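You operate a simulated robot arm through the tools that you are given. There is no shell and no other tool.

You are at the controls of a simulated robot arm. One attempt, no reset.

Task
Put things in order on the long counter top. At the end: the yellow night lamp is on the gold plate; the black indicator module stands where the yellow night lamp stood; the white blank module stands where the black indicator module stood; the green spare holder from the long counter top stands where the white blank module stood; whatever was shut is shut again. Leave all else as you found it, and nothing knocked over.

The check looks at the end state, three seconds after you hand in, the way a careful person would. Anything else that was tipped, shoved, dropped, spilled or broken makes it a failure.

Robot
A 6-joint arm with a two-finger gripper, fixed in place. Base frame: the origin is at the foot of the arm, x ahead of it, y to its left, z up; the work surface is at about z = 0. Units: m, degrees, N and s.
With the tool pointing down near the work surface it reaches from about 0.18 to 0.48 m from the base axis. Its first joint turns from -66.0 to 66.0 degrees. Payload 1.76 kg.
The TCP is the grasp point between the finger pads, 0.029 m short of the fingertips. In the tool frame z runs along the fingers and y along their closing line. The gripper opens to 0.082 m; its body begins 0.058 m behind the TCP.
Orientation is that of the tool frame in the base frame, as [roll, pitch, yaw] about the fixed x, y, z axes, in that order (R = Rz(yaw) Ry(pitch) Rx(roll)). With the fingers straight down and closing along the base's y, the tool's x points along the base's -x, its y along +y and its z along -z.

Tools
- The arm moves only by the tool play_rows. Its argument "series" is a list of rows, each a list of 7 numbers: the gripper command, from -1 (fully open) to 1 (shut), values between in proportion, then the shift along the tool's x, y, z in m, then the turn, a rotation vector about the tool's x, y, z in degrees. In form: [[jaw, tx, ty, tz, rx, ry, rz], ...]. A call has 1 to 20 rows; each row is the pose to reach, as a shift and turn from the pose commanded when the call began, along the tool's axes at that moment. Rows are played at 5 a second. More than 0.05 m and 8.6 degrees between two rows, or a gripper value outside its range, and nothing of the call is played. Where a pose cannot be reached the arm comes as near as it can. A force on the tool above 40 N (or 10 N above the force at the start of the call, whichever is more), or a blocked arm, ends the call early, and 0.2 s more pass. Each finger travels about 0.2035 m/s and halts on what it meets, pressing with about 28 N; the grip force reading is that of the motor and also rises with nothing between the fingers. The clock runs only during rows and for 0.2 s after the last one: add rows that repeat a pose to give the fingers time. It gives the time, the measured TCP pose, the force on the tool (base axes), the opening and the grip force at its end, in the units of the frame above (readings bear some noise), with the torque about the TCP (base axes, N m) and any sound that the robot's microphone picked up.
- Cameras (640 x 400 px; columns grow to the right, rows downward): "scene" is fixed at [0.0625, 0.337, 0.4285]; the picture's right is [-0.71, -0.70, 0.00], its down [-0.37, 0.38, -0.85] and it looks along [0.60, -0.60, -0.53] (base axes); focal length 214 px, centre (320, 200). "wrist" rides on the gripper at [0.079, 0.004, -0.09] in the tool frame; the picture's right is [-0.05, 1.00, 0.00], its down [-0.71, -0.04, -0.71] and it looks along [-0.71, -0.04, 0.71] (tool axes); focal length 256 px, centre (320, 200). There is no depth. A picture from a camera that has moved, and an enlarged one, comes with that camera's place and axes in the base frame and with its lens.
- grab_frame(camera): a new picture of that camera. The clock stands still meanwhile.
- inspect(camera, box): a new picture of the part [left, top, right, bottom] of that camera's present view, enlarged. The clock stands still meanwhile.
- close_job(): hands the job in; it is judged then, once.

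Nothing tells you positions but the pictures and the camera data. Unless the task says otherwise, let go and move clear before handing in.

The tools are called as a command line: name --pt "numbers of a row" for each row, then --argument value for the rest, lists and objects as JSON in quotes. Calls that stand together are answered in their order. play_rows: Moves the arm, as the interface text tells. Its arguments: {"type":"object","properties":{"series":{"type":"array","items":{"type":"array","items":{"type":"number"}}}},"required":["series"]} The other tools are called the same way: grab_frame (camera) takes a picture; inspect (camera, box) takes an enlarged picture of a part of a camera's view; close_job () hands the job in.

At the start:

```text
clock: 0.0
ee_pos: [0.2068, 0.1287, 0.344]
tool_rot: [180.0, 0.1, -179.9]
force: [-0.3, -0.2, 0.1]
ft_torque: [-0.03, 0.0, -0.01]
opening: 0.0822
grip_force: 0.1
```

scene: 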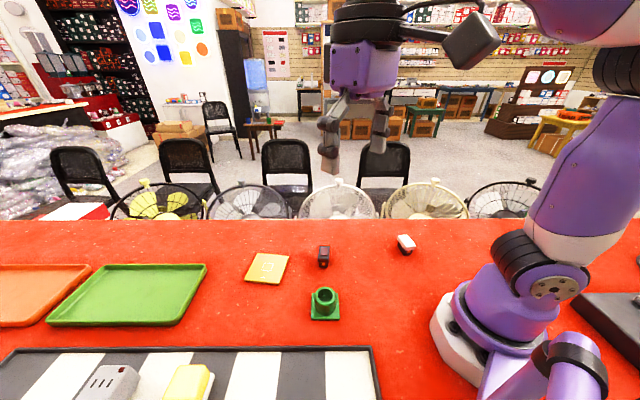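
wrist: 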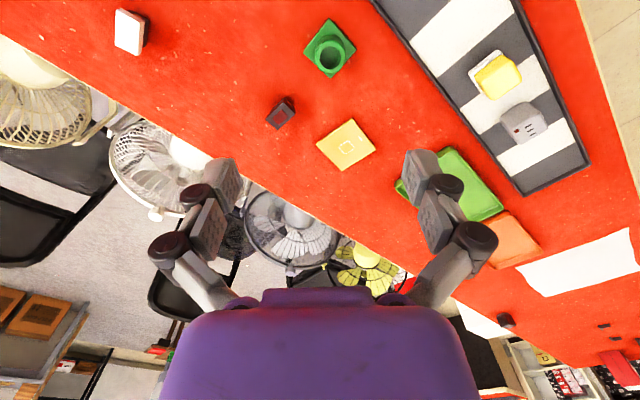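

I see a red counter with a gold plate, a black module, a white module, a green holder, and a striped tray with a yellow lamp and a grey device. I'll look closer before moving anything.

inspect --camera "scene" --box '[220, 220, 440, 340]'

inspect --camera "scene" --box '[0, 320, 400, 400]'

inspect --camera "wrist" --box '[420, 20, 600, 200]'

inspect --camera "wrist" --box '[80, 0, 400, 200]'

```text
2.91 times, centred on (330, 280) of scene
camera zoom: at [0.0625, 0.337, 0.4285], right [-0.71, -0.7, 0.0], down [-0.37, 0.38, -0.85], along [0.6, -0.6, -0.53], focal length 624 px, centre (291, -33)
```

zoom: 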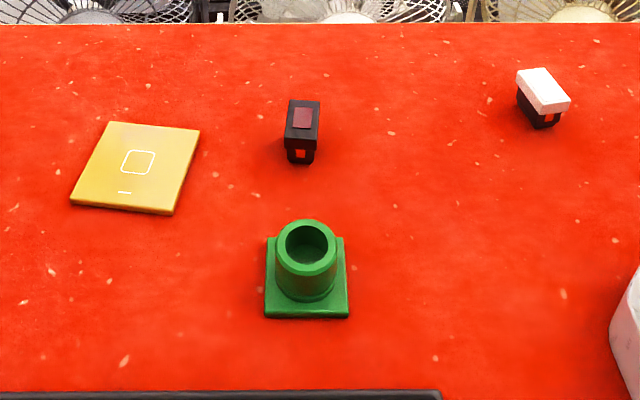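

```text
1.60 times, centred on (200, 360) of scene
camera zoom: at [0.0625, 0.337, 0.4285], right [-0.71, -0.7, 0.0], down [-0.37, 0.38, -0.85], along [0.6, -0.6, -0.53], focal length 343 px, centre (512, -56)
```

zoom: 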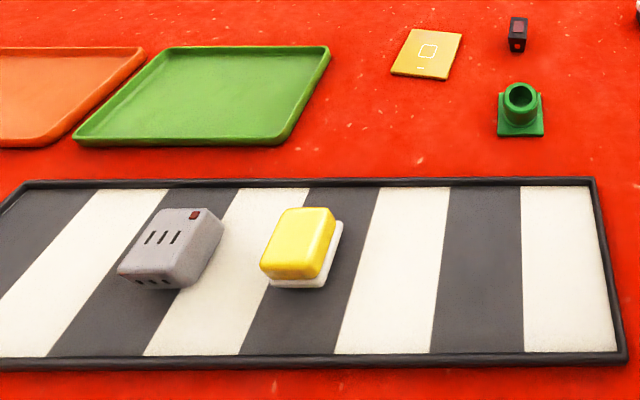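

```text
2.22 times, centred on (510, 110) of wrist
camera zoom: at [0.1271, 0.1333, 0.4322], right [0.05, 1.0, 0.0], down [0.71, -0.04, 0.71], along [0.71, -0.04, -0.71], focal length 569 px, centre (-102, 400)
```

zoom: 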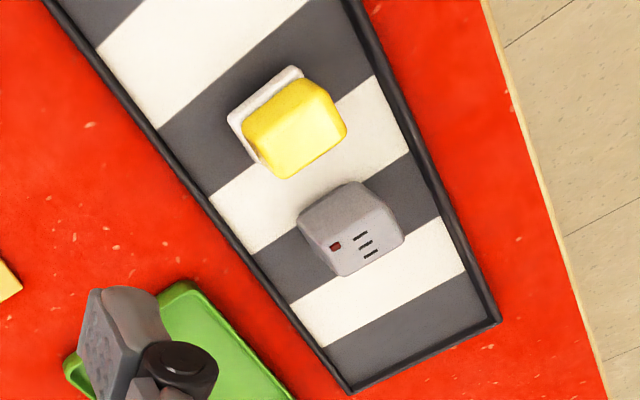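

```text
2.00 times, centred on (240, 100) of wrist
camera zoom: at [0.1271, 0.1333, 0.4322], right [0.05, 1.0, 0.0], down [0.71, -0.04, 0.71], along [0.71, -0.04, -0.71], focal length 512 px, centre (480, 400)
```

zoom: 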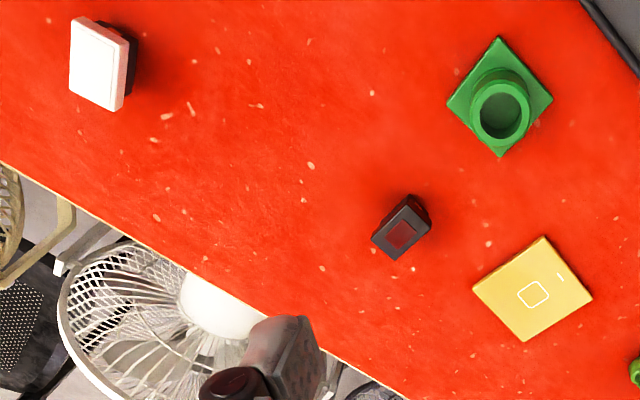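

Nothing here looks shut. I estimate the lamp at about (0.285, 0.387), the gold plate at (0.412, 0.167), the black module at (0.32, 0.06), the white module at (0.18, -0.12) and the holder at (0.24, 0.14). I'll move to a viewpoint in front of the lamp, with the fingers' closing line lined up to it.

play_rows --pt "-1 -0.002 0.022 0.018 0 0 -5.9" --pt "-1 -0.0045 0.044 0.036 0 0 -11.8" --pt "-1 -0.007 0.066 0.054 0 0 -17.7" --pt "-1 -0.009 0.088 0.072 0 0 -23.5" --pt "-1 -0.011 0.11 0.09 0 0 -29.4" --pt "-1 -0.0135 0.132 0.108 0 0 -35.3" --pt "-1 -0.016 0.154 0.126 0 0 -41.2" --pt "-1 -0.018 0.176 0.144 0 0 -47" --pt "-1 -0.018 0.176 0.144 0 0 -47"

grab_frame --camera "wrist"

grab_frame --camera "scene"

```text
clock: 2.0
ee_pos: [0.2244, 0.3033, 0.1992]
tool_rot: [-180.0, 0.1, -132.9]
force: [0.7, -0.1, -0.1]
ft_torque: [-0.03, 0.02, 0.01]
opening: 0.082
grip_force: 0.0
```

```text
taken
camera wrist: at [0.1673, 0.249, 0.288], right [-0.7, 0.72, 0.0], down [0.51, 0.49, 0.71], along [0.51, 0.49, -0.71], focal length 256 px, centre (320, 200)
```

wrist: 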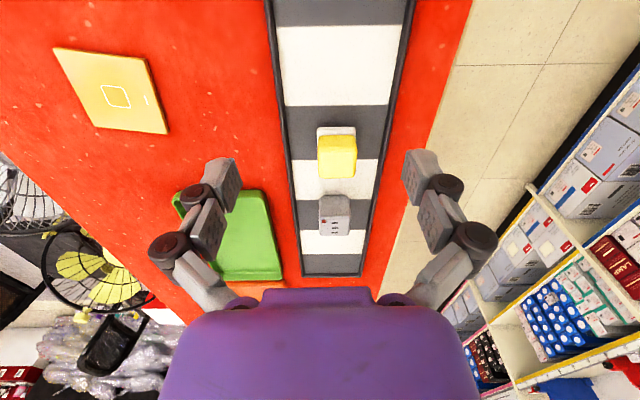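

```text
taken
```

scene: 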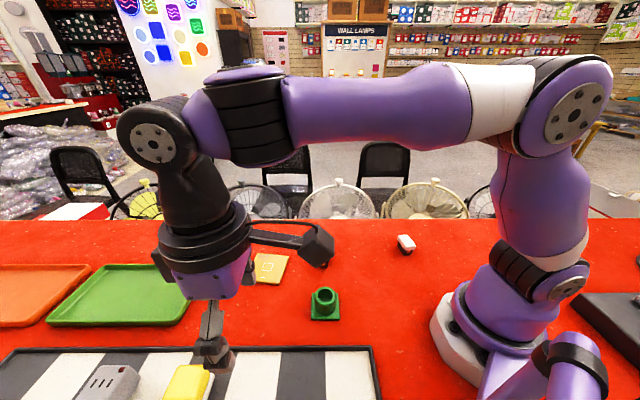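

inspect --camera "wrist" --box '[270, 90, 400, 250]'

inspect --camera "scene" --box '[50, 340, 270, 400]'

```text
2.50 times, centred on (335, 170) of wrist
camera zoom: at [0.1673, 0.249, 0.288], right [-0.7, 0.72, 0.0], down [0.51, 0.49, 0.71], along [0.51, 0.49, -0.71], focal length 640 px, centre (282, 275)
```

zoom: 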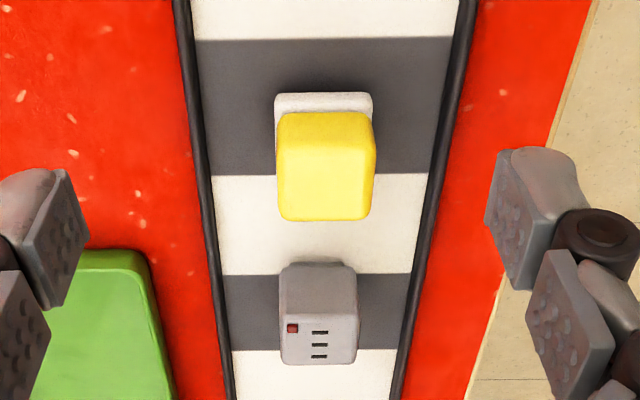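

```text
2.91 times, centred on (160, 370) of scene
camera zoom: at [0.0625, 0.337, 0.4285], right [-0.71, -0.7, 0.0], down [-0.37, 0.38, -0.85], along [0.6, -0.6, -0.53], focal length 624 px, centre (786, -294)
```

zoom: 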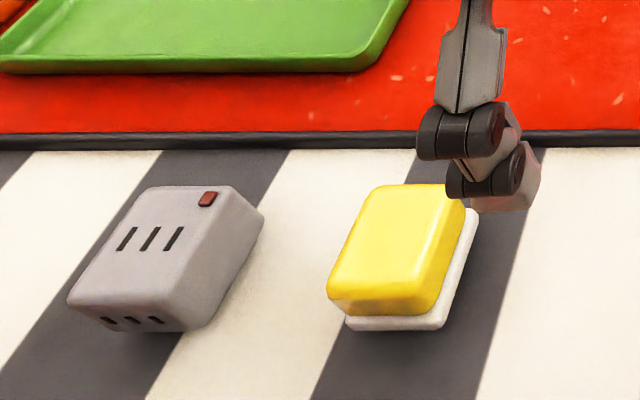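

The lamp sits squarely below and ahead of the gripper, about 0.048 m wide and 0.044 m tall, with its edges at about 45°. I'll move directly above it, then check the alignment before descending.

play_rows --pt "-1 -0.026 0.0036 0.02 0 0 0.5" --pt "-1 -0.052 0.0072 0.04 0 0 1.0" --pt "-1 -0.078 0.0107 0.06 0 0 1.6" --pt "-1 -0.1037 0.0143 0.0792 0 0 2.1" --pt "-1 -0.1037 0.0143 0.0792 0 0 2.1"

grab_frame --camera "wrist"

grab_frame --camera "scene"

```text
clock: 3.2
ee_pos: [0.2746, 0.3792, 0.1162]
tool_rot: [179.9, -0.1, -135.1]
force: [0.5, 0.0, -0.1]
ft_torque: [-0.01, 0.01, -0.01]
opening: 0.0818
grip_force: 0.0
out of reach, approached as far as the arm can: row 4, 5
```

```text
taken
camera wrist: at [0.2167, 0.326, 0.2058], right [-0.67, 0.74, 0.0], down [0.53, 0.47, 0.71], along [0.53, 0.47, -0.71], focal length 256 px, centre (320, 200)
```

wrist: 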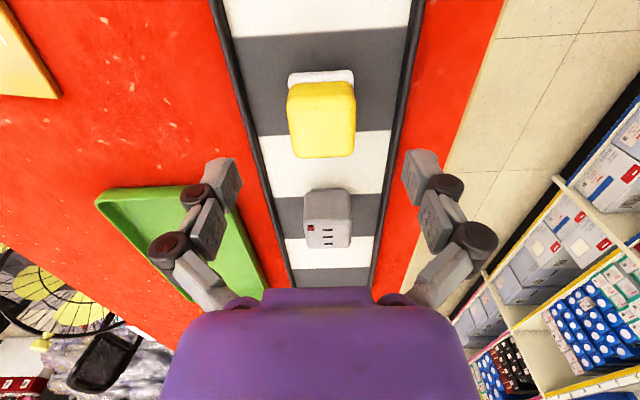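

```text
taken
```

scene: 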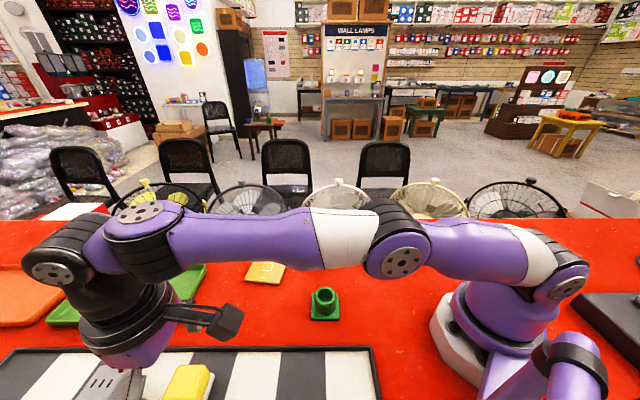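

At this height the arm runs out of reach about 1 cm short of the lamp with the tool vertical. I'll back off a little and tilt the fingers slightly outward about the closing line to gain reach, then read the pose.

play_rows --pt "-1 0.015 0 0 0 -4 0" --pt "-1 0.03 0 0 0 -8 0" --pt "-1 0.03 0 0 0 -8 0"

inspect --camera "wrist" --box '[220, 30, 420, 200]'

```text
clock: 4.0
ee_pos: [0.2542, 0.3586, 0.1163]
tool_rot: [180.0, 8.2, -135.0]
force: [-0.8, 0.1, 0.5]
ft_torque: [0.01, 0.01, 0.0]
opening: 0.0821
grip_force: 0.0
```

```text
2.35 times, centred on (320, 115) of wrist
camera zoom: at [0.1867, 0.2972, 0.193], right [-0.67, 0.74, 0.01], down [0.45, 0.4, 0.8], along [0.59, 0.54, -0.6], focal length 602 px, centre (320, 400)
```

zoom: 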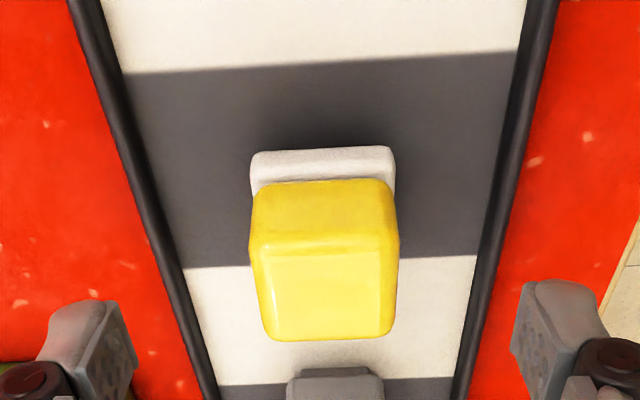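

The lamp centre is at about (0.285, 0.3895) and the fingers straddle it with its edges parallel to the pads. I'll descend diagonally to grasp height with the fingers still open.

play_rows --pt "-1 -0.005 0 0.0133 0 0 0" --pt "-1 -0.01 0 0.0265 0 0 0" --pt "-1 -0.0153 0 0.0398 0 0 0" --pt "-1 -0.0204 0 0.053 0 0 0" --pt "-1 -0.0254 0 0.0663 0 0 0" --pt "-1 -0.0305 0 0.0795 0 0 0" --pt "-1 -0.0305 0 0.0795 0 0 0"

grab_frame --camera "wrist"

inspect --camera "scene" --box '[50, 300, 270, 400]'

```text
clock: 5.6
ee_pos: [0.2839, 0.3862, 0.043]
tool_rot: [180.0, 8.0, -135.1]
force: [0.1, 0.4, -0.5]
ft_torque: [0.0, 0.0, -0.01]
opening: 0.0818
grip_force: 0.2
```

```text
taken
camera wrist: at [0.2169, 0.3258, 0.119], right [-0.67, 0.74, 0.01], down [0.45, 0.4, 0.8], along [0.59, 0.54, -0.6], focal length 256 px, centre (320, 200)
```

wrist: 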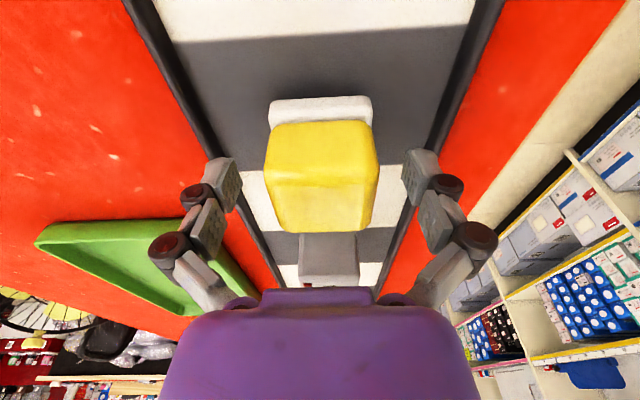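

```text
2.91 times, centred on (160, 350) of scene
camera zoom: at [0.0625, 0.337, 0.4285], right [-0.71, -0.7, 0.0], down [-0.37, 0.38, -0.85], along [0.6, -0.6, -0.53], focal length 624 px, centre (786, -236)
```

zoom: 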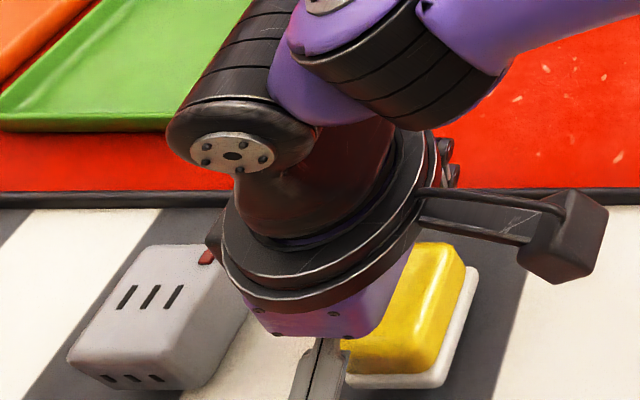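

The open fingers straddle the lamp with its centre at the TCP, and the tips sit just above the white base. I'll close on it now.

play_rows --pt "0 0 0 0 0 0 0" --pt "0.5 0 0 0 0 0 0" --pt "1 0 0 0 0 0 0" --pt "1 0 0 0 0 0 0"

grab_frame --camera "wrist"

```text
clock: 6.6
ee_pos: [0.2849, 0.3879, 0.0426]
tool_rot: [-179.9, 8.2, -135.2]
force: [0.9, -0.4, 6.0]
ft_torque: [0.03, 0.01, -0.02]
opening: 0.0453
grip_force: 27.6
```

```text
taken
camera wrist: at [0.2169, 0.3259, 0.1194], right [-0.67, 0.74, 0.01], down [0.45, 0.4, 0.8], along [0.59, 0.54, -0.6], focal length 256 px, centre (320, 200)
```

wrist: 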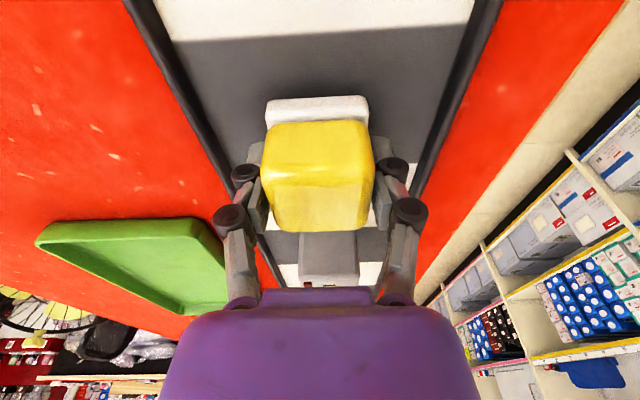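

The lamp is gripped at an opening of 0.0453 m. I'll lift it straight up.

play_rows --pt "1 -0.0014 0 -0.0099 0 0 0" --pt "1 -0.0029 0 -0.0198 0 0 0" --pt "1 -0.0043 0 -0.0297 0 0 0" --pt "1 0.0 0 -0.045 0 0 0" --pt "1 0.005 0 -0.06 0 0 0" --pt "1 0.012 0 -0.078 0 0 0" --pt "1 0.012 0 -0.078 0 0 0"

grab_frame --camera "wrist"

grab_frame --camera "scene"

```text
clock: 8.2
ee_pos: [0.2676, 0.3713, 0.1178]
tool_rot: [-180.0, 8.0, -135.2]
force: [0.2, -0.3, -0.3]
ft_torque: [-0.03, -0.03, 0.01]
opening: 0.0453
grip_force: 28.1
```

```text
taken
camera wrist: at [0.2001, 0.3098, 0.1948], right [-0.67, 0.74, 0.01], down [0.45, 0.4, 0.8], along [0.59, 0.54, -0.6], focal length 256 px, centre (320, 200)
```

wrist: 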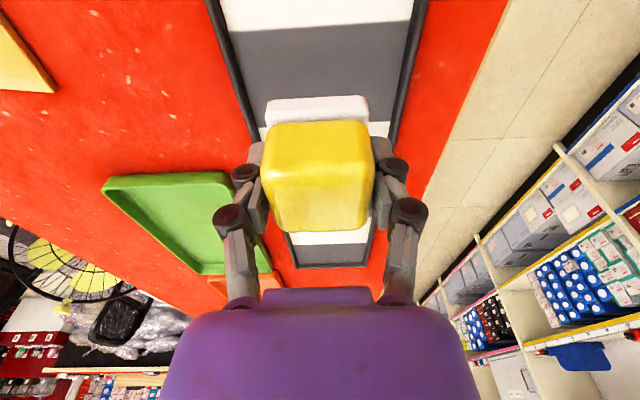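

```text
taken
```

scene: 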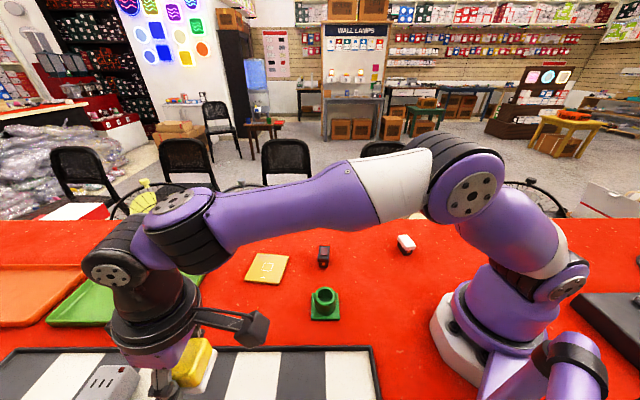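

The lamp is held cleanly and everything else is undisturbed. Next I'll carry it over the gold plate at about (0.409, 0.168), turning about 7° to line up with the plate.

play_rows --pt "1 0.0053 -0.0305 -0.001 0.13 0 0.92" --pt "1 0.0106 -0.061 -0.002 0.26 0 1.83" --pt "1 0.0158 -0.0915 -0.003 0.39 0 2.75" --pt "1 0.0211 -0.122 -0.004 0.52 0 3.67" --pt "1 0.0264 -0.1524 -0.0051 0.64 0 4.58" --pt "1 0.0317 -0.1829 -0.0061 0.77 0 5.5" --pt "1 0.0369 -0.2134 -0.0071 0.9 0 6.4" --pt "1 0.0422 -0.2439 -0.0081 1.03 0 7.33" --pt "1 0.0422 -0.2439 -0.0081 1.03 0 7.33"

grab_frame --camera "wrist"

grab_frame --camera "scene"

```text
clock: 10.2
ee_pos: [0.4102, 0.1674, 0.1198]
tool_rot: [180.0, 8.0, -142.4]
force: [0.4, 0.0, -0.4]
ft_torque: [0.0, -0.01, -0.02]
opening: 0.0455
grip_force: 27.7
```

```text
taken
camera wrist: at [0.3361, 0.1157, 0.1968], right [-0.57, 0.82, 0.01], down [0.5, 0.34, 0.8], along [0.66, 0.46, -0.6], focal length 256 px, centre (320, 200)
```

wrist: 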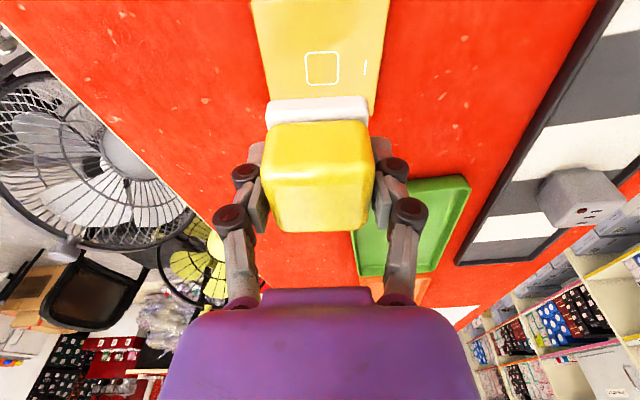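

```text
taken
```

scene: 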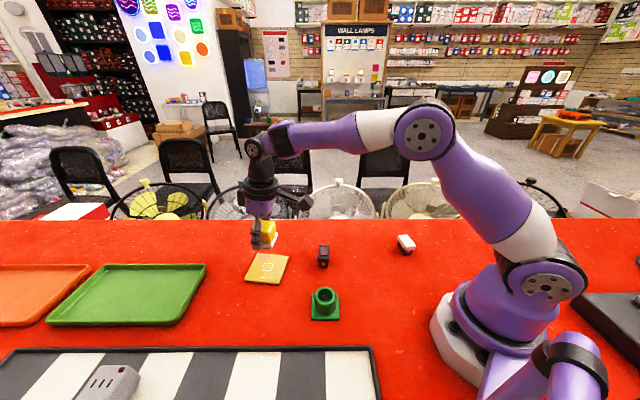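

The lamp hangs right above the plate and is lined up with it. I'll come down most of the way first, then finish slowly while watching the force.

play_rows --pt "1 0.0015 0.0004 0.0131 0 0 0" --pt "1 0.003 0.0008 0.0262 0 0 0" --pt "1 0.0044 0.0011 0.0394 0 0 0" --pt "1 0.0059 0.0015 0.0525 0 0 0" --pt "1 0.0074 0.0019 0.0656 0 0 0" --pt "1 0.0074 0.0019 0.0656 0 0 0"

inspect --camera "scene" --box '[220, 200, 360, 300]'

grab_frame --camera "wrist"

```text
clock: 11.6
ee_pos: [0.4099, 0.1695, 0.053]
tool_rot: [-180.0, 8.1, -142.4]
force: [-0.3, 0.0, -0.8]
ft_torque: [0.02, 0.04, 0.03]
opening: 0.0448
grip_force: 28.2
```

```text
4.00 times, centred on (290, 250) of scene
camera zoom: at [0.0625, 0.337, 0.4285], right [-0.71, -0.7, 0.0], down [-0.37, 0.38, -0.85], along [0.6, -0.6, -0.53], focal length 858 px, centre (440, 0)
```

zoom: 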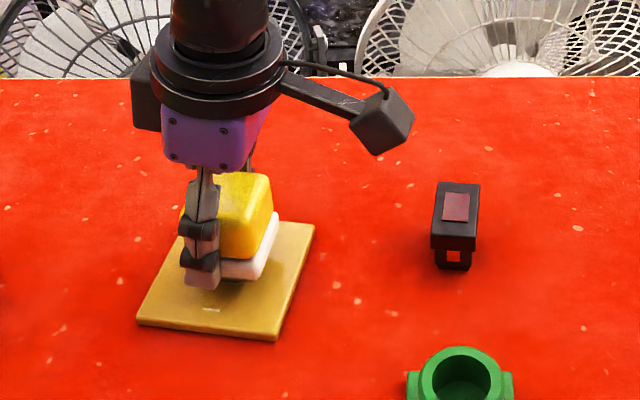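

```text
taken
camera wrist: at [0.3362, 0.1178, 0.1304], right [-0.57, 0.82, 0.01], down [0.5, 0.34, 0.8], along [0.66, 0.46, -0.6], focal length 256 px, centre (320, 200)
```

wrist: 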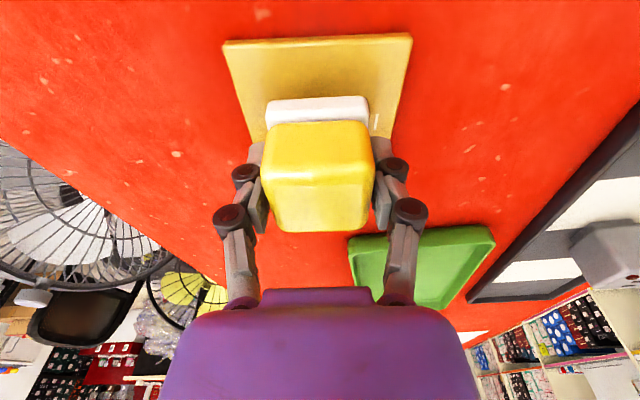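

The lamp hovers a few millimetres over the plate. I'll lower it in small steps.

play_rows --pt "1 0.0002 0 0.0015 0 0 0" --pt "1 0.0004 0 0.003 0 0 0" --pt "1 0.0006 0 0.0045 0 0 0" --pt "1 0.0006 0 0.0045 0 0 0"

inspect --camera "scene" --box '[230, 220, 310, 290]'

```text
clock: 12.6
ee_pos: [0.4081, 0.1699, 0.0492]
tool_rot: [-180.0, 8.1, -142.5]
force: [-0.5, 0.0, -1.0]
ft_torque: [0.02, 0.0, -0.01]
opening: 0.0452
grip_force: 27.8
```

```text
5.71 times, centred on (270, 255) of scene
camera zoom: at [0.0625, 0.337, 0.4285], right [-0.71, -0.7, 0.0], down [-0.37, 0.38, -0.85], along [0.6, -0.6, -0.53], focal length 1226 px, centre (606, -114)
```

zoom: 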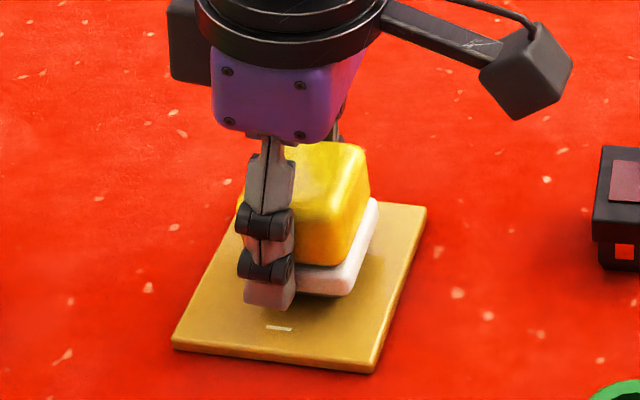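

No contact yet, so I'll continue down in small steps.

play_rows --pt "1 0.0001 0 0.001 0 0 0" --pt "1 0.0003 0 0.002 0 0 0" --pt "1 0.0003 0 0.002 0 0 0"

```text
clock: 13.4
ee_pos: [0.41, 0.1687, 0.047]
tool_rot: [179.9, 8.0, -142.5]
force: [0.4, -0.3, -0.2]
ft_torque: [0.04, -0.03, -0.02]
opening: 0.0453
grip_force: 27.6
```

play_rows --pt "1 0.0001 0 0.0008 0 0 0" --pt "1 0.0002 0 0.0015 0 0 0" --pt "1 0.0002 0 0.0015 0 0 0"

inspect --camera "scene" --box '[230, 220, 310, 290]'

```text
clock: 14.2
ee_pos: [0.4096, 0.1697, 0.0455]
tool_rot: [-180.0, 8.1, -142.5]
force: [0.2, -0.3, 0.2]
ft_torque: [0.05, -0.02, 0.0]
opening: 0.0451
grip_force: 27.7
```

```text
5.71 times, centred on (270, 255) of scene
camera zoom: at [0.0625, 0.337, 0.4285], right [-0.71, -0.7, 0.0], down [-0.37, 0.38, -0.85], along [0.6, -0.6, -0.53], focal length 1226 px, centre (606, -114)
```

zoom: 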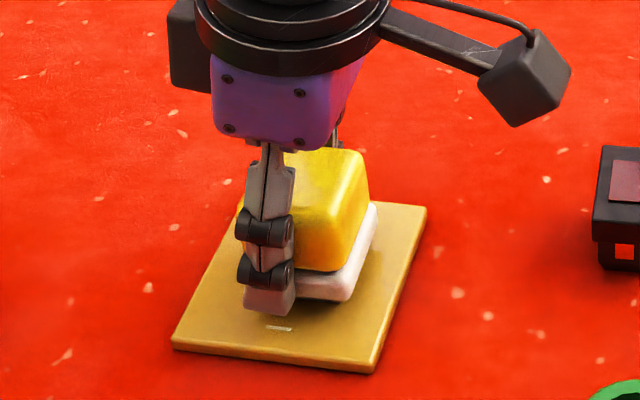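

play_rows --pt "1 0.0001 0 0.0006 0 0 0" --pt "1 0.0002 0 0.0012 0 0 0" --pt "1 0.0002 0 0.0012 0 0 0"

```text
clock: 15.0
ee_pos: [0.4109, 0.1695, 0.0446]
tool_rot: [-179.9, 8.2, -142.4]
force: [-3.6, -1.1, 21.5]
ft_torque: [-0.07, 0.2, 0.03]
opening: 0.0453
grip_force: 28.1
```

Contact reads 21 N, so the lamp is on the plate. I'll ease up slightly to relieve the push, then open the fingers.

play_rows --pt "1 -0.0001 0 -0.0006 0 0 0" --pt "1 -0.0001 0 -0.0006 0 0 0" --pt "0.2 -0.0001 0 -0.0006 0 0 0" --pt "-0.2 -0.0001 0 -0.0006 0 0 0" --pt "-0.6 -0.0001 0 -0.0006 0 0 0" --pt "-1 -0.0001 0 -0.0006 0 0 0" --pt "-1 -0.0001 0 -0.0006 0 0 0"

grab_frame --camera "wrist"

inspect --camera "scene" --box '[230, 220, 310, 290]'

```text
clock: 16.6
ee_pos: [0.409, 0.169, 0.0448]
tool_rot: [180.0, 8.1, -142.6]
force: [0.7, -0.2, 0.6]
ft_torque: [-0.01, -0.01, -0.03]
opening: 0.0821
grip_force: 0.0
```

```text
taken
camera wrist: at [0.335, 0.1182, 0.1217], right [-0.57, 0.82, 0.01], down [0.5, 0.34, 0.8], along [0.66, 0.46, -0.6], focal length 256 px, centre (320, 200)
```

wrist: 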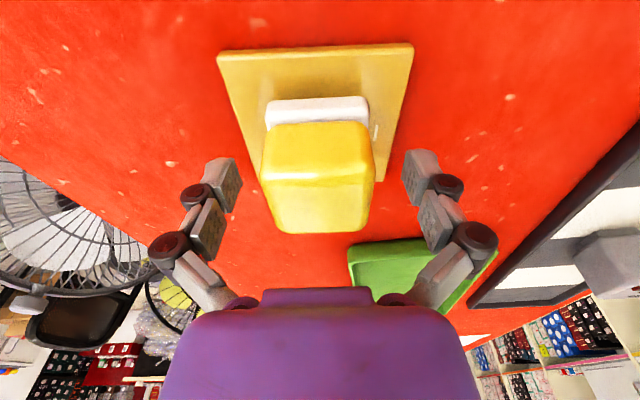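

```text
5.71 times, centred on (270, 255) of scene
camera zoom: at [0.0625, 0.337, 0.4285], right [-0.71, -0.7, 0.0], down [-0.37, 0.38, -0.85], along [0.6, -0.6, -0.53], focal length 1226 px, centre (606, -114)
```

zoom: 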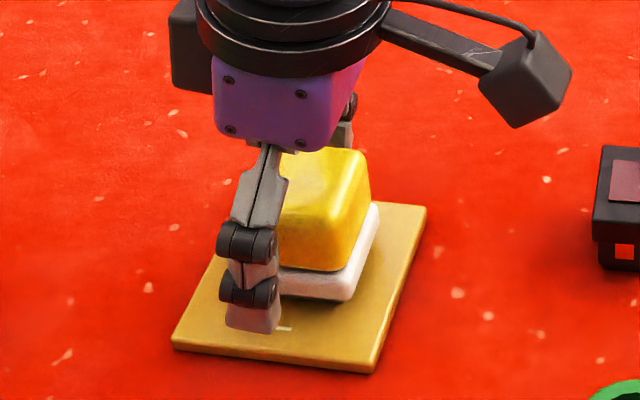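

The lamp stands on the gold plate. I'll lift clear and remove the tilt.

play_rows --pt "-1 -0.0035 0 -0.0248 0 0 0" --pt "-1 -0.007 0 -0.0495 0 0 0" --pt "-1 -0.0105 0 -0.0743 0 0 0" --pt "-1 0.0 0 -0.1 0 4 0" --pt "-1 0.01 0 -0.11 0 8.1 0" --pt "-1 0.01 0 -0.11 0 8.1 0"

inspect --camera "scene" --box '[210, 200, 430, 330]'

```text
clock: 18.0
ee_pos: [0.3887, 0.1541, 0.1534]
tool_rot: [-180.0, -0.1, -142.6]
force: [-0.7, 0.2, 0.9]
ft_torque: [-0.02, -0.01, -0.01]
opening: 0.082
grip_force: 0.1
```

```text
2.91 times, centred on (320, 265) of scene
camera zoom: at [0.0625, 0.337, 0.4285], right [-0.71, -0.7, 0.0], down [-0.37, 0.38, -0.85], along [0.6, -0.6, -0.53], focal length 624 px, centre (320, 11)
```

zoom: 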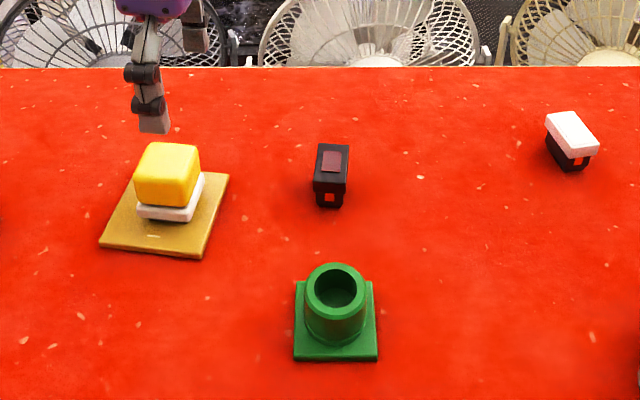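

The lamp is upright on the plate. Now I'll move to a viewpoint in front of the black module.

play_rows --pt "-1 0.025 0.002 0.0017 0 0 3.4" --pt "-1 0.05 0.004 0.0034 0 0 6.8" --pt "-1 0.075 0.006 0.005 0 0 10.3" --pt "-1 0.1 0.008 0.0067 0 0 13.7" --pt "-1 0.125 0.01 0.0084 0 0 17.1" --pt "-1 0.15 0.012 0.01 0 0 20.5" --pt "-1 0.175 0.014 0.0117 0 0 24" --pt "-1 0.2003 0.0158 0.0134 0 0 27.4" --pt "-1 0.2003 0.0158 0.0134 0 0 27.4"

grab_frame --camera "wrist"

inspect --camera "scene" --box '[220, 220, 440, 340]'

```text
clock: 20.0
ee_pos: [0.2204, 0.0433, 0.1395]
tool_rot: [-179.9, -0.1, -169.9]
force: [0.4, -0.9, -0.2]
ft_torque: [0.0, -0.01, -0.01]
opening: 0.0819
grip_force: 0.1
```

```text
taken
camera wrist: at [0.1428, 0.0349, 0.2281], right [-0.12, 0.99, 0.0], down [0.7, 0.09, 0.71], along [0.7, 0.09, -0.71], focal length 256 px, centre (320, 200)
```

wrist: 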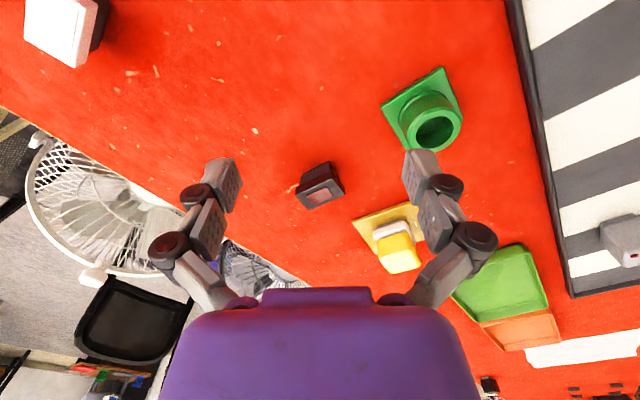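

```text
2.91 times, centred on (330, 280) of scene
camera zoom: at [0.0625, 0.337, 0.4285], right [-0.71, -0.7, 0.0], down [-0.37, 0.38, -0.85], along [0.6, -0.6, -0.53], focal length 624 px, centre (291, -33)
```

zoom: 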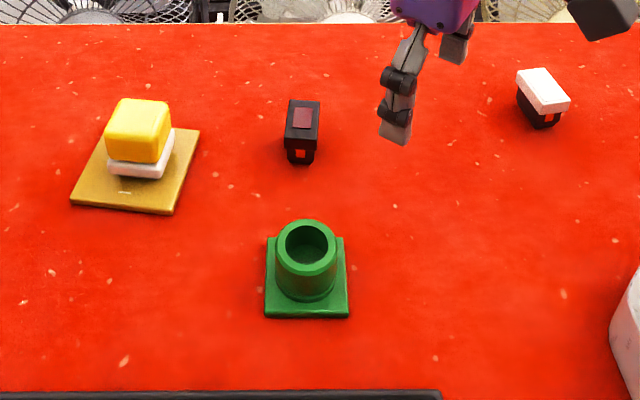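

inspect --camera "wrist" --box '[270, 140, 370, 230]'

inspect --camera "scene" --box '[300, 230, 350, 290]'

inspect --camera "scene" --box '[380, 220, 440, 270]'

inspect --camera "wrist" --box '[0, 0, 140, 90]'

```text
4.44 times, centred on (320, 185) of wrist
camera zoom: at [0.1428, 0.0349, 0.2281], right [-0.12, 0.99, 0.0], down [0.7, 0.09, 0.71], along [0.7, 0.09, -0.71], focal length 1138 px, centre (320, 267)
```

zoom: 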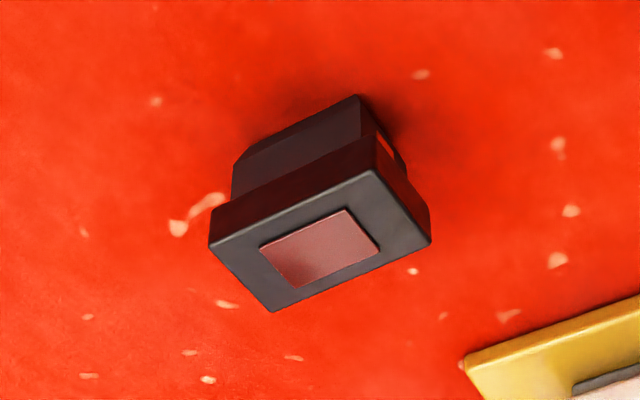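

```text
6.67 times, centred on (325, 260) of scene
camera zoom: at [0.0625, 0.337, 0.4285], right [-0.71, -0.7, 0.0], down [-0.37, 0.38, -0.85], along [0.6, -0.6, -0.53], focal length 1430 px, centre (287, -200)
```

zoom: 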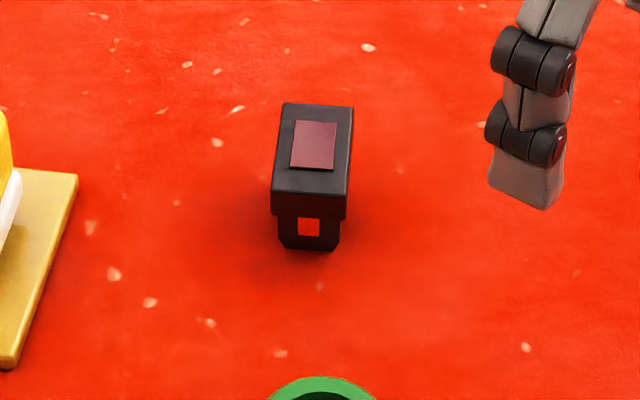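

```text
8.00 times, centred on (410, 245) of scene
camera zoom: at [0.0625, 0.337, 0.4285], right [-0.71, -0.7, 0.0], down [-0.37, 0.38, -0.85], along [0.6, -0.6, -0.53], focal length 1716 px, centre (-400, -160)
```

zoom: 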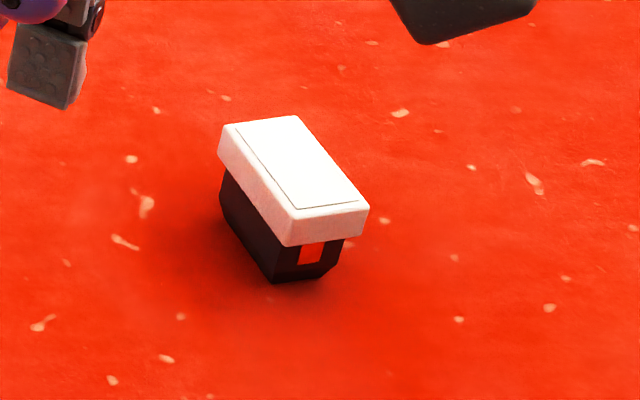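

```text
4.44 times, centred on (70, 45) of wrist
camera zoom: at [0.1428, 0.0349, 0.2281], right [-0.12, 0.99, 0.0], down [0.7, 0.09, 0.71], along [0.7, 0.09, -0.71], focal length 1138 px, centre (1431, 889)
```

zoom: 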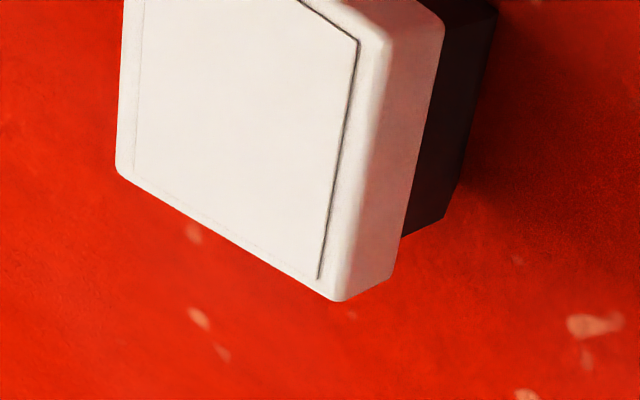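

The black module's head is about 0.044 × 0.026 m, its top is at z≈0.037, it is centred at about (0.325, 0.057), and its long axis points at about 130°. I'll move above it with the closing line along that axis and check.

play_rows --pt "-1 -0.0211 -0.001 0.0079 0 0 -6" --pt "-1 -0.0422 -0.002 0.0158 0 0 -12" --pt "-1 -0.0632 -0.003 0.0237 0 0 -18" --pt "-1 -0.0843 -0.004 0.0316 0 0 -24" --pt "-1 -0.1054 -0.005 0.0395 0 0 -30" --pt "-1 -0.1054 -0.005 0.0395 0 0 -30"

grab_frame --camera "wrist"

inspect --camera "scene" --box '[240, 200, 400, 300]'

```text
clock: 21.4
ee_pos: [0.3258, 0.0574, 0.1003]
tool_rot: [180.0, -0.2, -139.9]
force: [0.6, 0.1, 0.3]
ft_torque: [0.0, -0.01, -0.02]
opening: 0.0822
grip_force: 0.1
```

```text
taken
camera wrist: at [0.2624, 0.0103, 0.1892], right [-0.6, 0.8, 0.0], down [0.56, 0.43, 0.71], along [0.56, 0.43, -0.71], focal length 256 px, centre (320, 200)
```

wrist: 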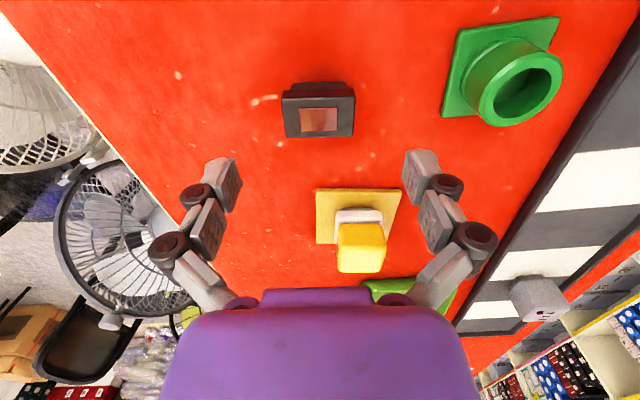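

```text
4.00 times, centred on (320, 250) of scene
camera zoom: at [0.0626, 0.337, 0.4285], right [-0.71, -0.7, 0.0], down [-0.37, 0.38, -0.85], along [0.6, -0.6, -0.53], focal length 858 px, centre (320, 0)
```

zoom: 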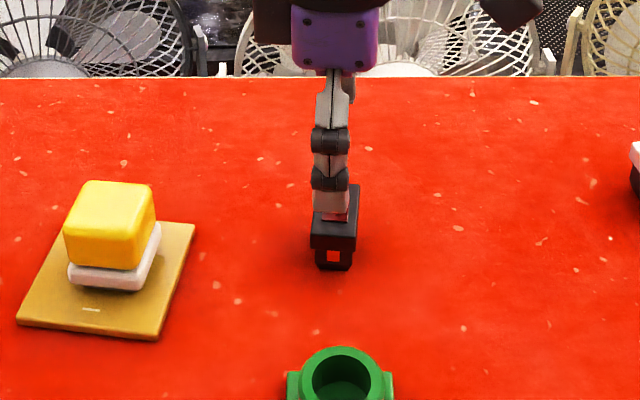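

inspect --camera "wrist" --box '[260, 60, 380, 160]'

```text
4.00 times, centred on (320, 110) of wrist
camera zoom: at [0.2624, 0.0103, 0.1892], right [-0.6, 0.8, 0.0], down [0.56, 0.43, 0.71], along [0.56, 0.43, -0.71], focal length 1024 px, centre (320, 560)
```

zoom: 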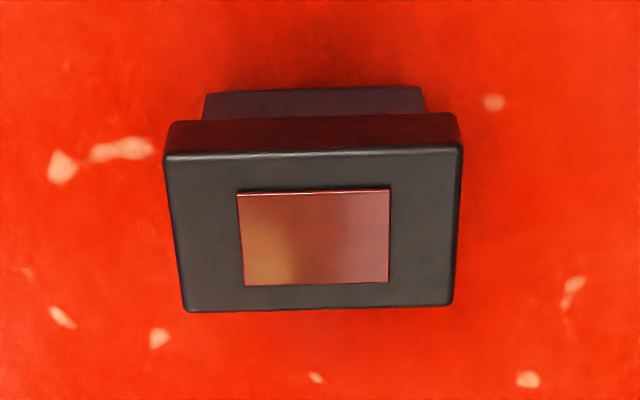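

The module is centred under the gripper; its long axis reads about 128.7°. I'll descend to grasp height.

play_rows --pt "-1 0 0 0.012 0 0 0.7" --pt "-1 0 0 0.024 0 0 1.3" --pt "-1 0 0 0.036 0 0 1.3" --pt "-1 0 0 0.048 0 0 1.3" --pt "-1 0 0 0.057 0 0 1.3" --pt "-1 0 0 0.0635 0 0 1.3" --pt "-1 0 0 0.0635 0 0 1.3"

grab_frame --camera "wrist"

inspect --camera "scene" --box '[270, 210, 370, 290]'

```text
clock: 23.0
ee_pos: [0.3242, 0.0591, 0.0355]
tool_rot: [179.9, -0.1, -141.3]
force: [0.0, -1.0, -0.2]
ft_torque: [0.01, 0.0, -0.03]
opening: 0.082
grip_force: 0.0
```

```text
taken
camera wrist: at [0.2609, 0.0135, 0.125], right [-0.58, 0.81, 0.0], down [0.57, 0.41, 0.71], along [0.57, 0.41, -0.71], focal length 256 px, centre (320, 200)
```

wrist: 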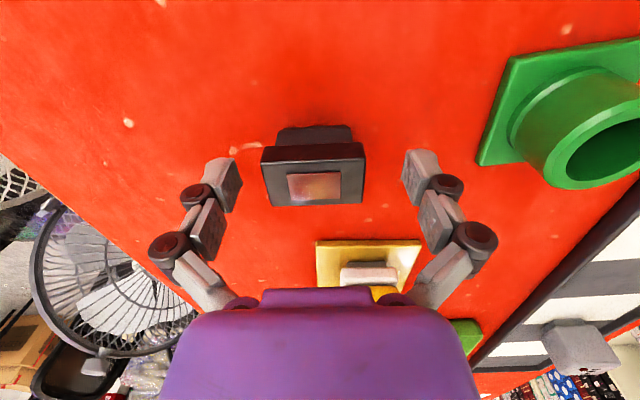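

```text
5.00 times, centred on (320, 250) of scene
camera zoom: at [0.0625, 0.337, 0.4285], right [-0.71, -0.7, 0.0], down [-0.37, 0.38, -0.85], along [0.6, -0.6, -0.53], focal length 1072 px, centre (320, -50)
```

zoom: 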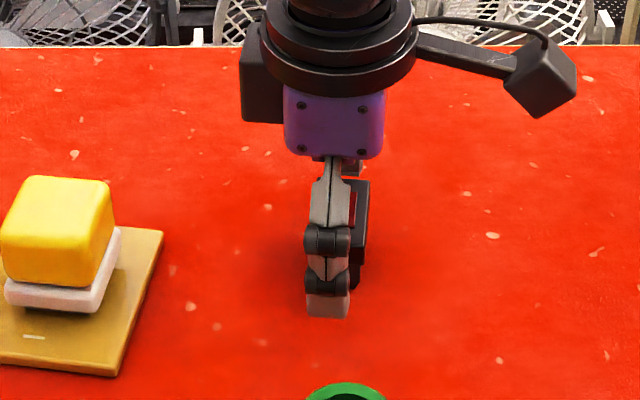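

The module sits about 3 mm toward the left finger, so I'll shift by that much and close gently.

play_rows --pt "-1 0 -0.0015 0 0 0 0" --pt "-1 0 -0.003 0 0 0 0" --pt "-0.5 0 -0.003 0 0 0 0" --pt "-0.2 0 -0.003 0 0 0 0" --pt "0 0 -0.003 0 0 0 0" --pt "0.5 0 -0.003 0 0 0 0" --pt "1 0 -0.003 0 0 0 0" --pt "1 0 -0.003 0 0 0 0"

grab_frame --camera "wrist"

```text
clock: 24.8
ee_pos: [0.3284, 0.0574, 0.0367]
tool_rot: [-179.9, 0.0, -141.2]
force: [-0.7, 0.8, 6.0]
ft_torque: [-0.04, 0.03, -0.01]
opening: 0.0442
grip_force: 28.0
```

```text
taken
camera wrist: at [0.2634, 0.0106, 0.1254], right [-0.58, 0.81, 0.0], down [0.57, 0.41, 0.71], along [0.57, 0.41, -0.71], focal length 256 px, centre (320, 200)
```

wrist: 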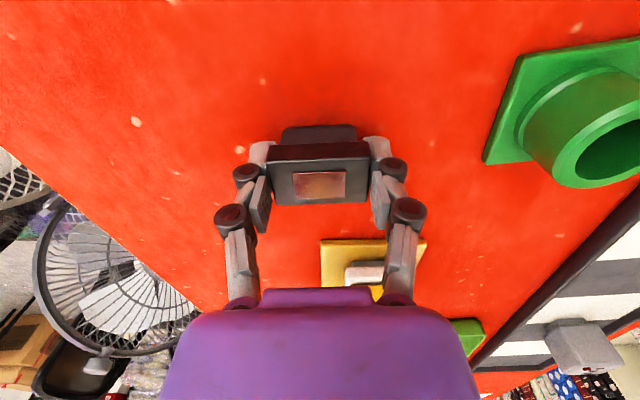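

The module is gripped, but the lamp's old spot is at the edge of reach and needs the outward tilt. I'll let go here, tilt the tool 8° about the closing line, and grip again so the module stays upright when I place it.

play_rows --pt "0 0 0 0 0 0 0" --pt "-0.5 0 0 0 0 0 0" --pt "-0.6 0 0 0 0 -2 0" --pt "-0.6 0 0 0 0 -5 0" --pt "-0.6 0 0 0 0 -8 0" --pt "-0.6 0 0 0 0 -8 0"

grab_frame --camera "wrist"

inspect --camera "scene" --box '[270, 210, 370, 290]'

```text
clock: 26.2
ee_pos: [0.3279, 0.0553, 0.036]
tool_rot: [-180.0, 8.0, -141.1]
force: [1.0, 0.2, 0.9]
ft_torque: [0.0, 0.06, 0.02]
opening: 0.0656
grip_force: 0.1
```

```text
taken
camera wrist: at [0.2546, 0.0027, 0.1135], right [-0.59, 0.81, 0.01], down [0.49, 0.35, 0.8], along [0.65, 0.47, -0.6], focal length 256 px, centre (320, 200)
```

wrist: 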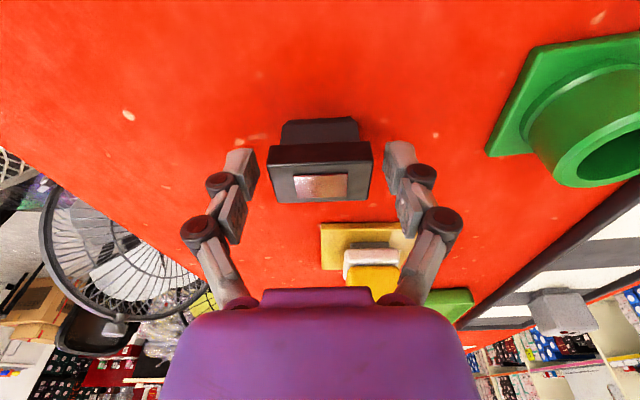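

```text
5.00 times, centred on (320, 250) of scene
camera zoom: at [0.0625, 0.337, 0.4285], right [-0.71, -0.7, 0.0], down [-0.37, 0.38, -0.85], along [0.6, -0.6, -0.53], focal length 1072 px, centre (320, -50)
```

zoom: 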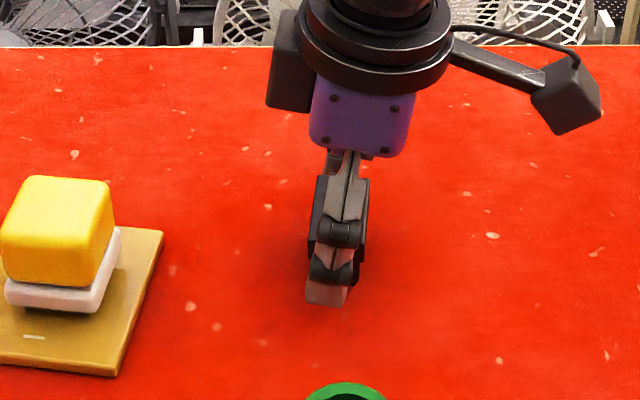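

play_rows --pt "-0.3 0 0 0 0 0 0" --pt "0 0 0 0 0 0 0" --pt "0.5 0 0 0 0 0 0" --pt "1 0 0 0 0 0 0" --pt "1 0 0 0 0 0 0"

grab_frame --camera "wrist"

```text
clock: 27.4
ee_pos: [0.3277, 0.056, 0.0372]
tool_rot: [-179.8, 8.0, -141.2]
force: [-1.9, -0.3, 6.5]
ft_torque: [0.03, 0.03, -0.03]
opening: 0.0444
grip_force: 28.2
```

```text
taken
camera wrist: at [0.2547, 0.0027, 0.1137], right [-0.59, 0.81, 0.01], down [0.49, 0.35, 0.8], along [0.65, 0.47, -0.6], focal length 256 px, centre (320, 200)
```

wrist: 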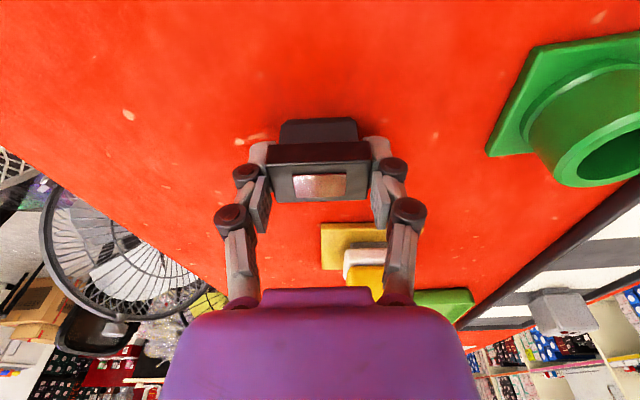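

play_rows --pt "1 -0.0021 0 -0.0149 0 0 0" --pt "1 -0.0042 0 -0.0297 0 0 0" --pt "1 -0.007 0 -0.0495 0 0 0" --pt "1 -0.0098 0 -0.0693 0 0 0" --pt "1 -0.0139 0 -0.099 0 0 0" --pt "1 -0.0139 0 -0.099 0 0 0"

grab_frame --camera "wrist"

grab_frame --camera "scene"

```text
clock: 28.8
ee_pos: [0.3274, 0.055, 0.137]
tool_rot: [-179.9, 8.0, -141.2]
force: [1.1, 0.0, -1.1]
ft_torque: [-0.01, 0.04, -0.02]
opening: 0.044
grip_force: 27.3
```

```text
taken
camera wrist: at [0.2547, 0.0018, 0.2143], right [-0.58, 0.81, 0.01], down [0.49, 0.35, 0.8], along [0.64, 0.47, -0.6], focal length 256 px, centre (320, 200)
```

wrist: 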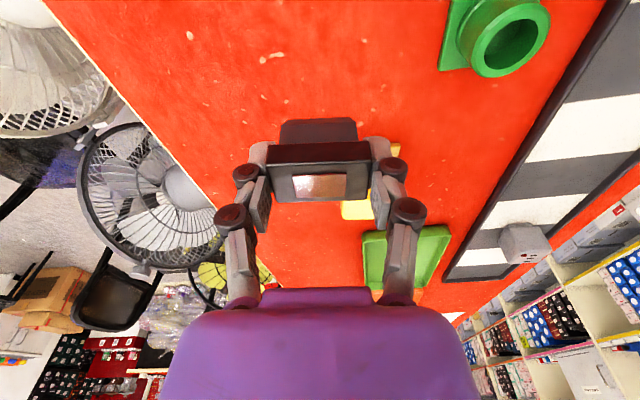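

```text
taken
```

scene: 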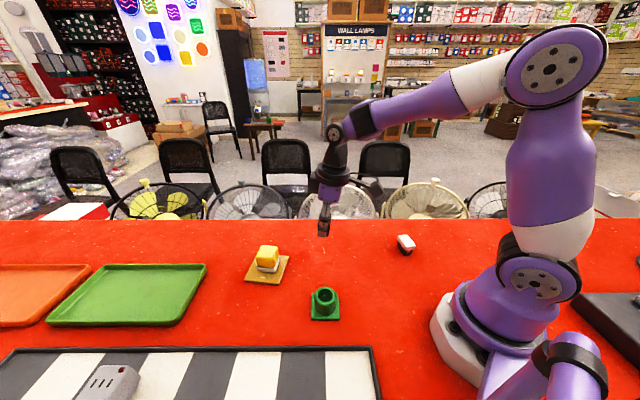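

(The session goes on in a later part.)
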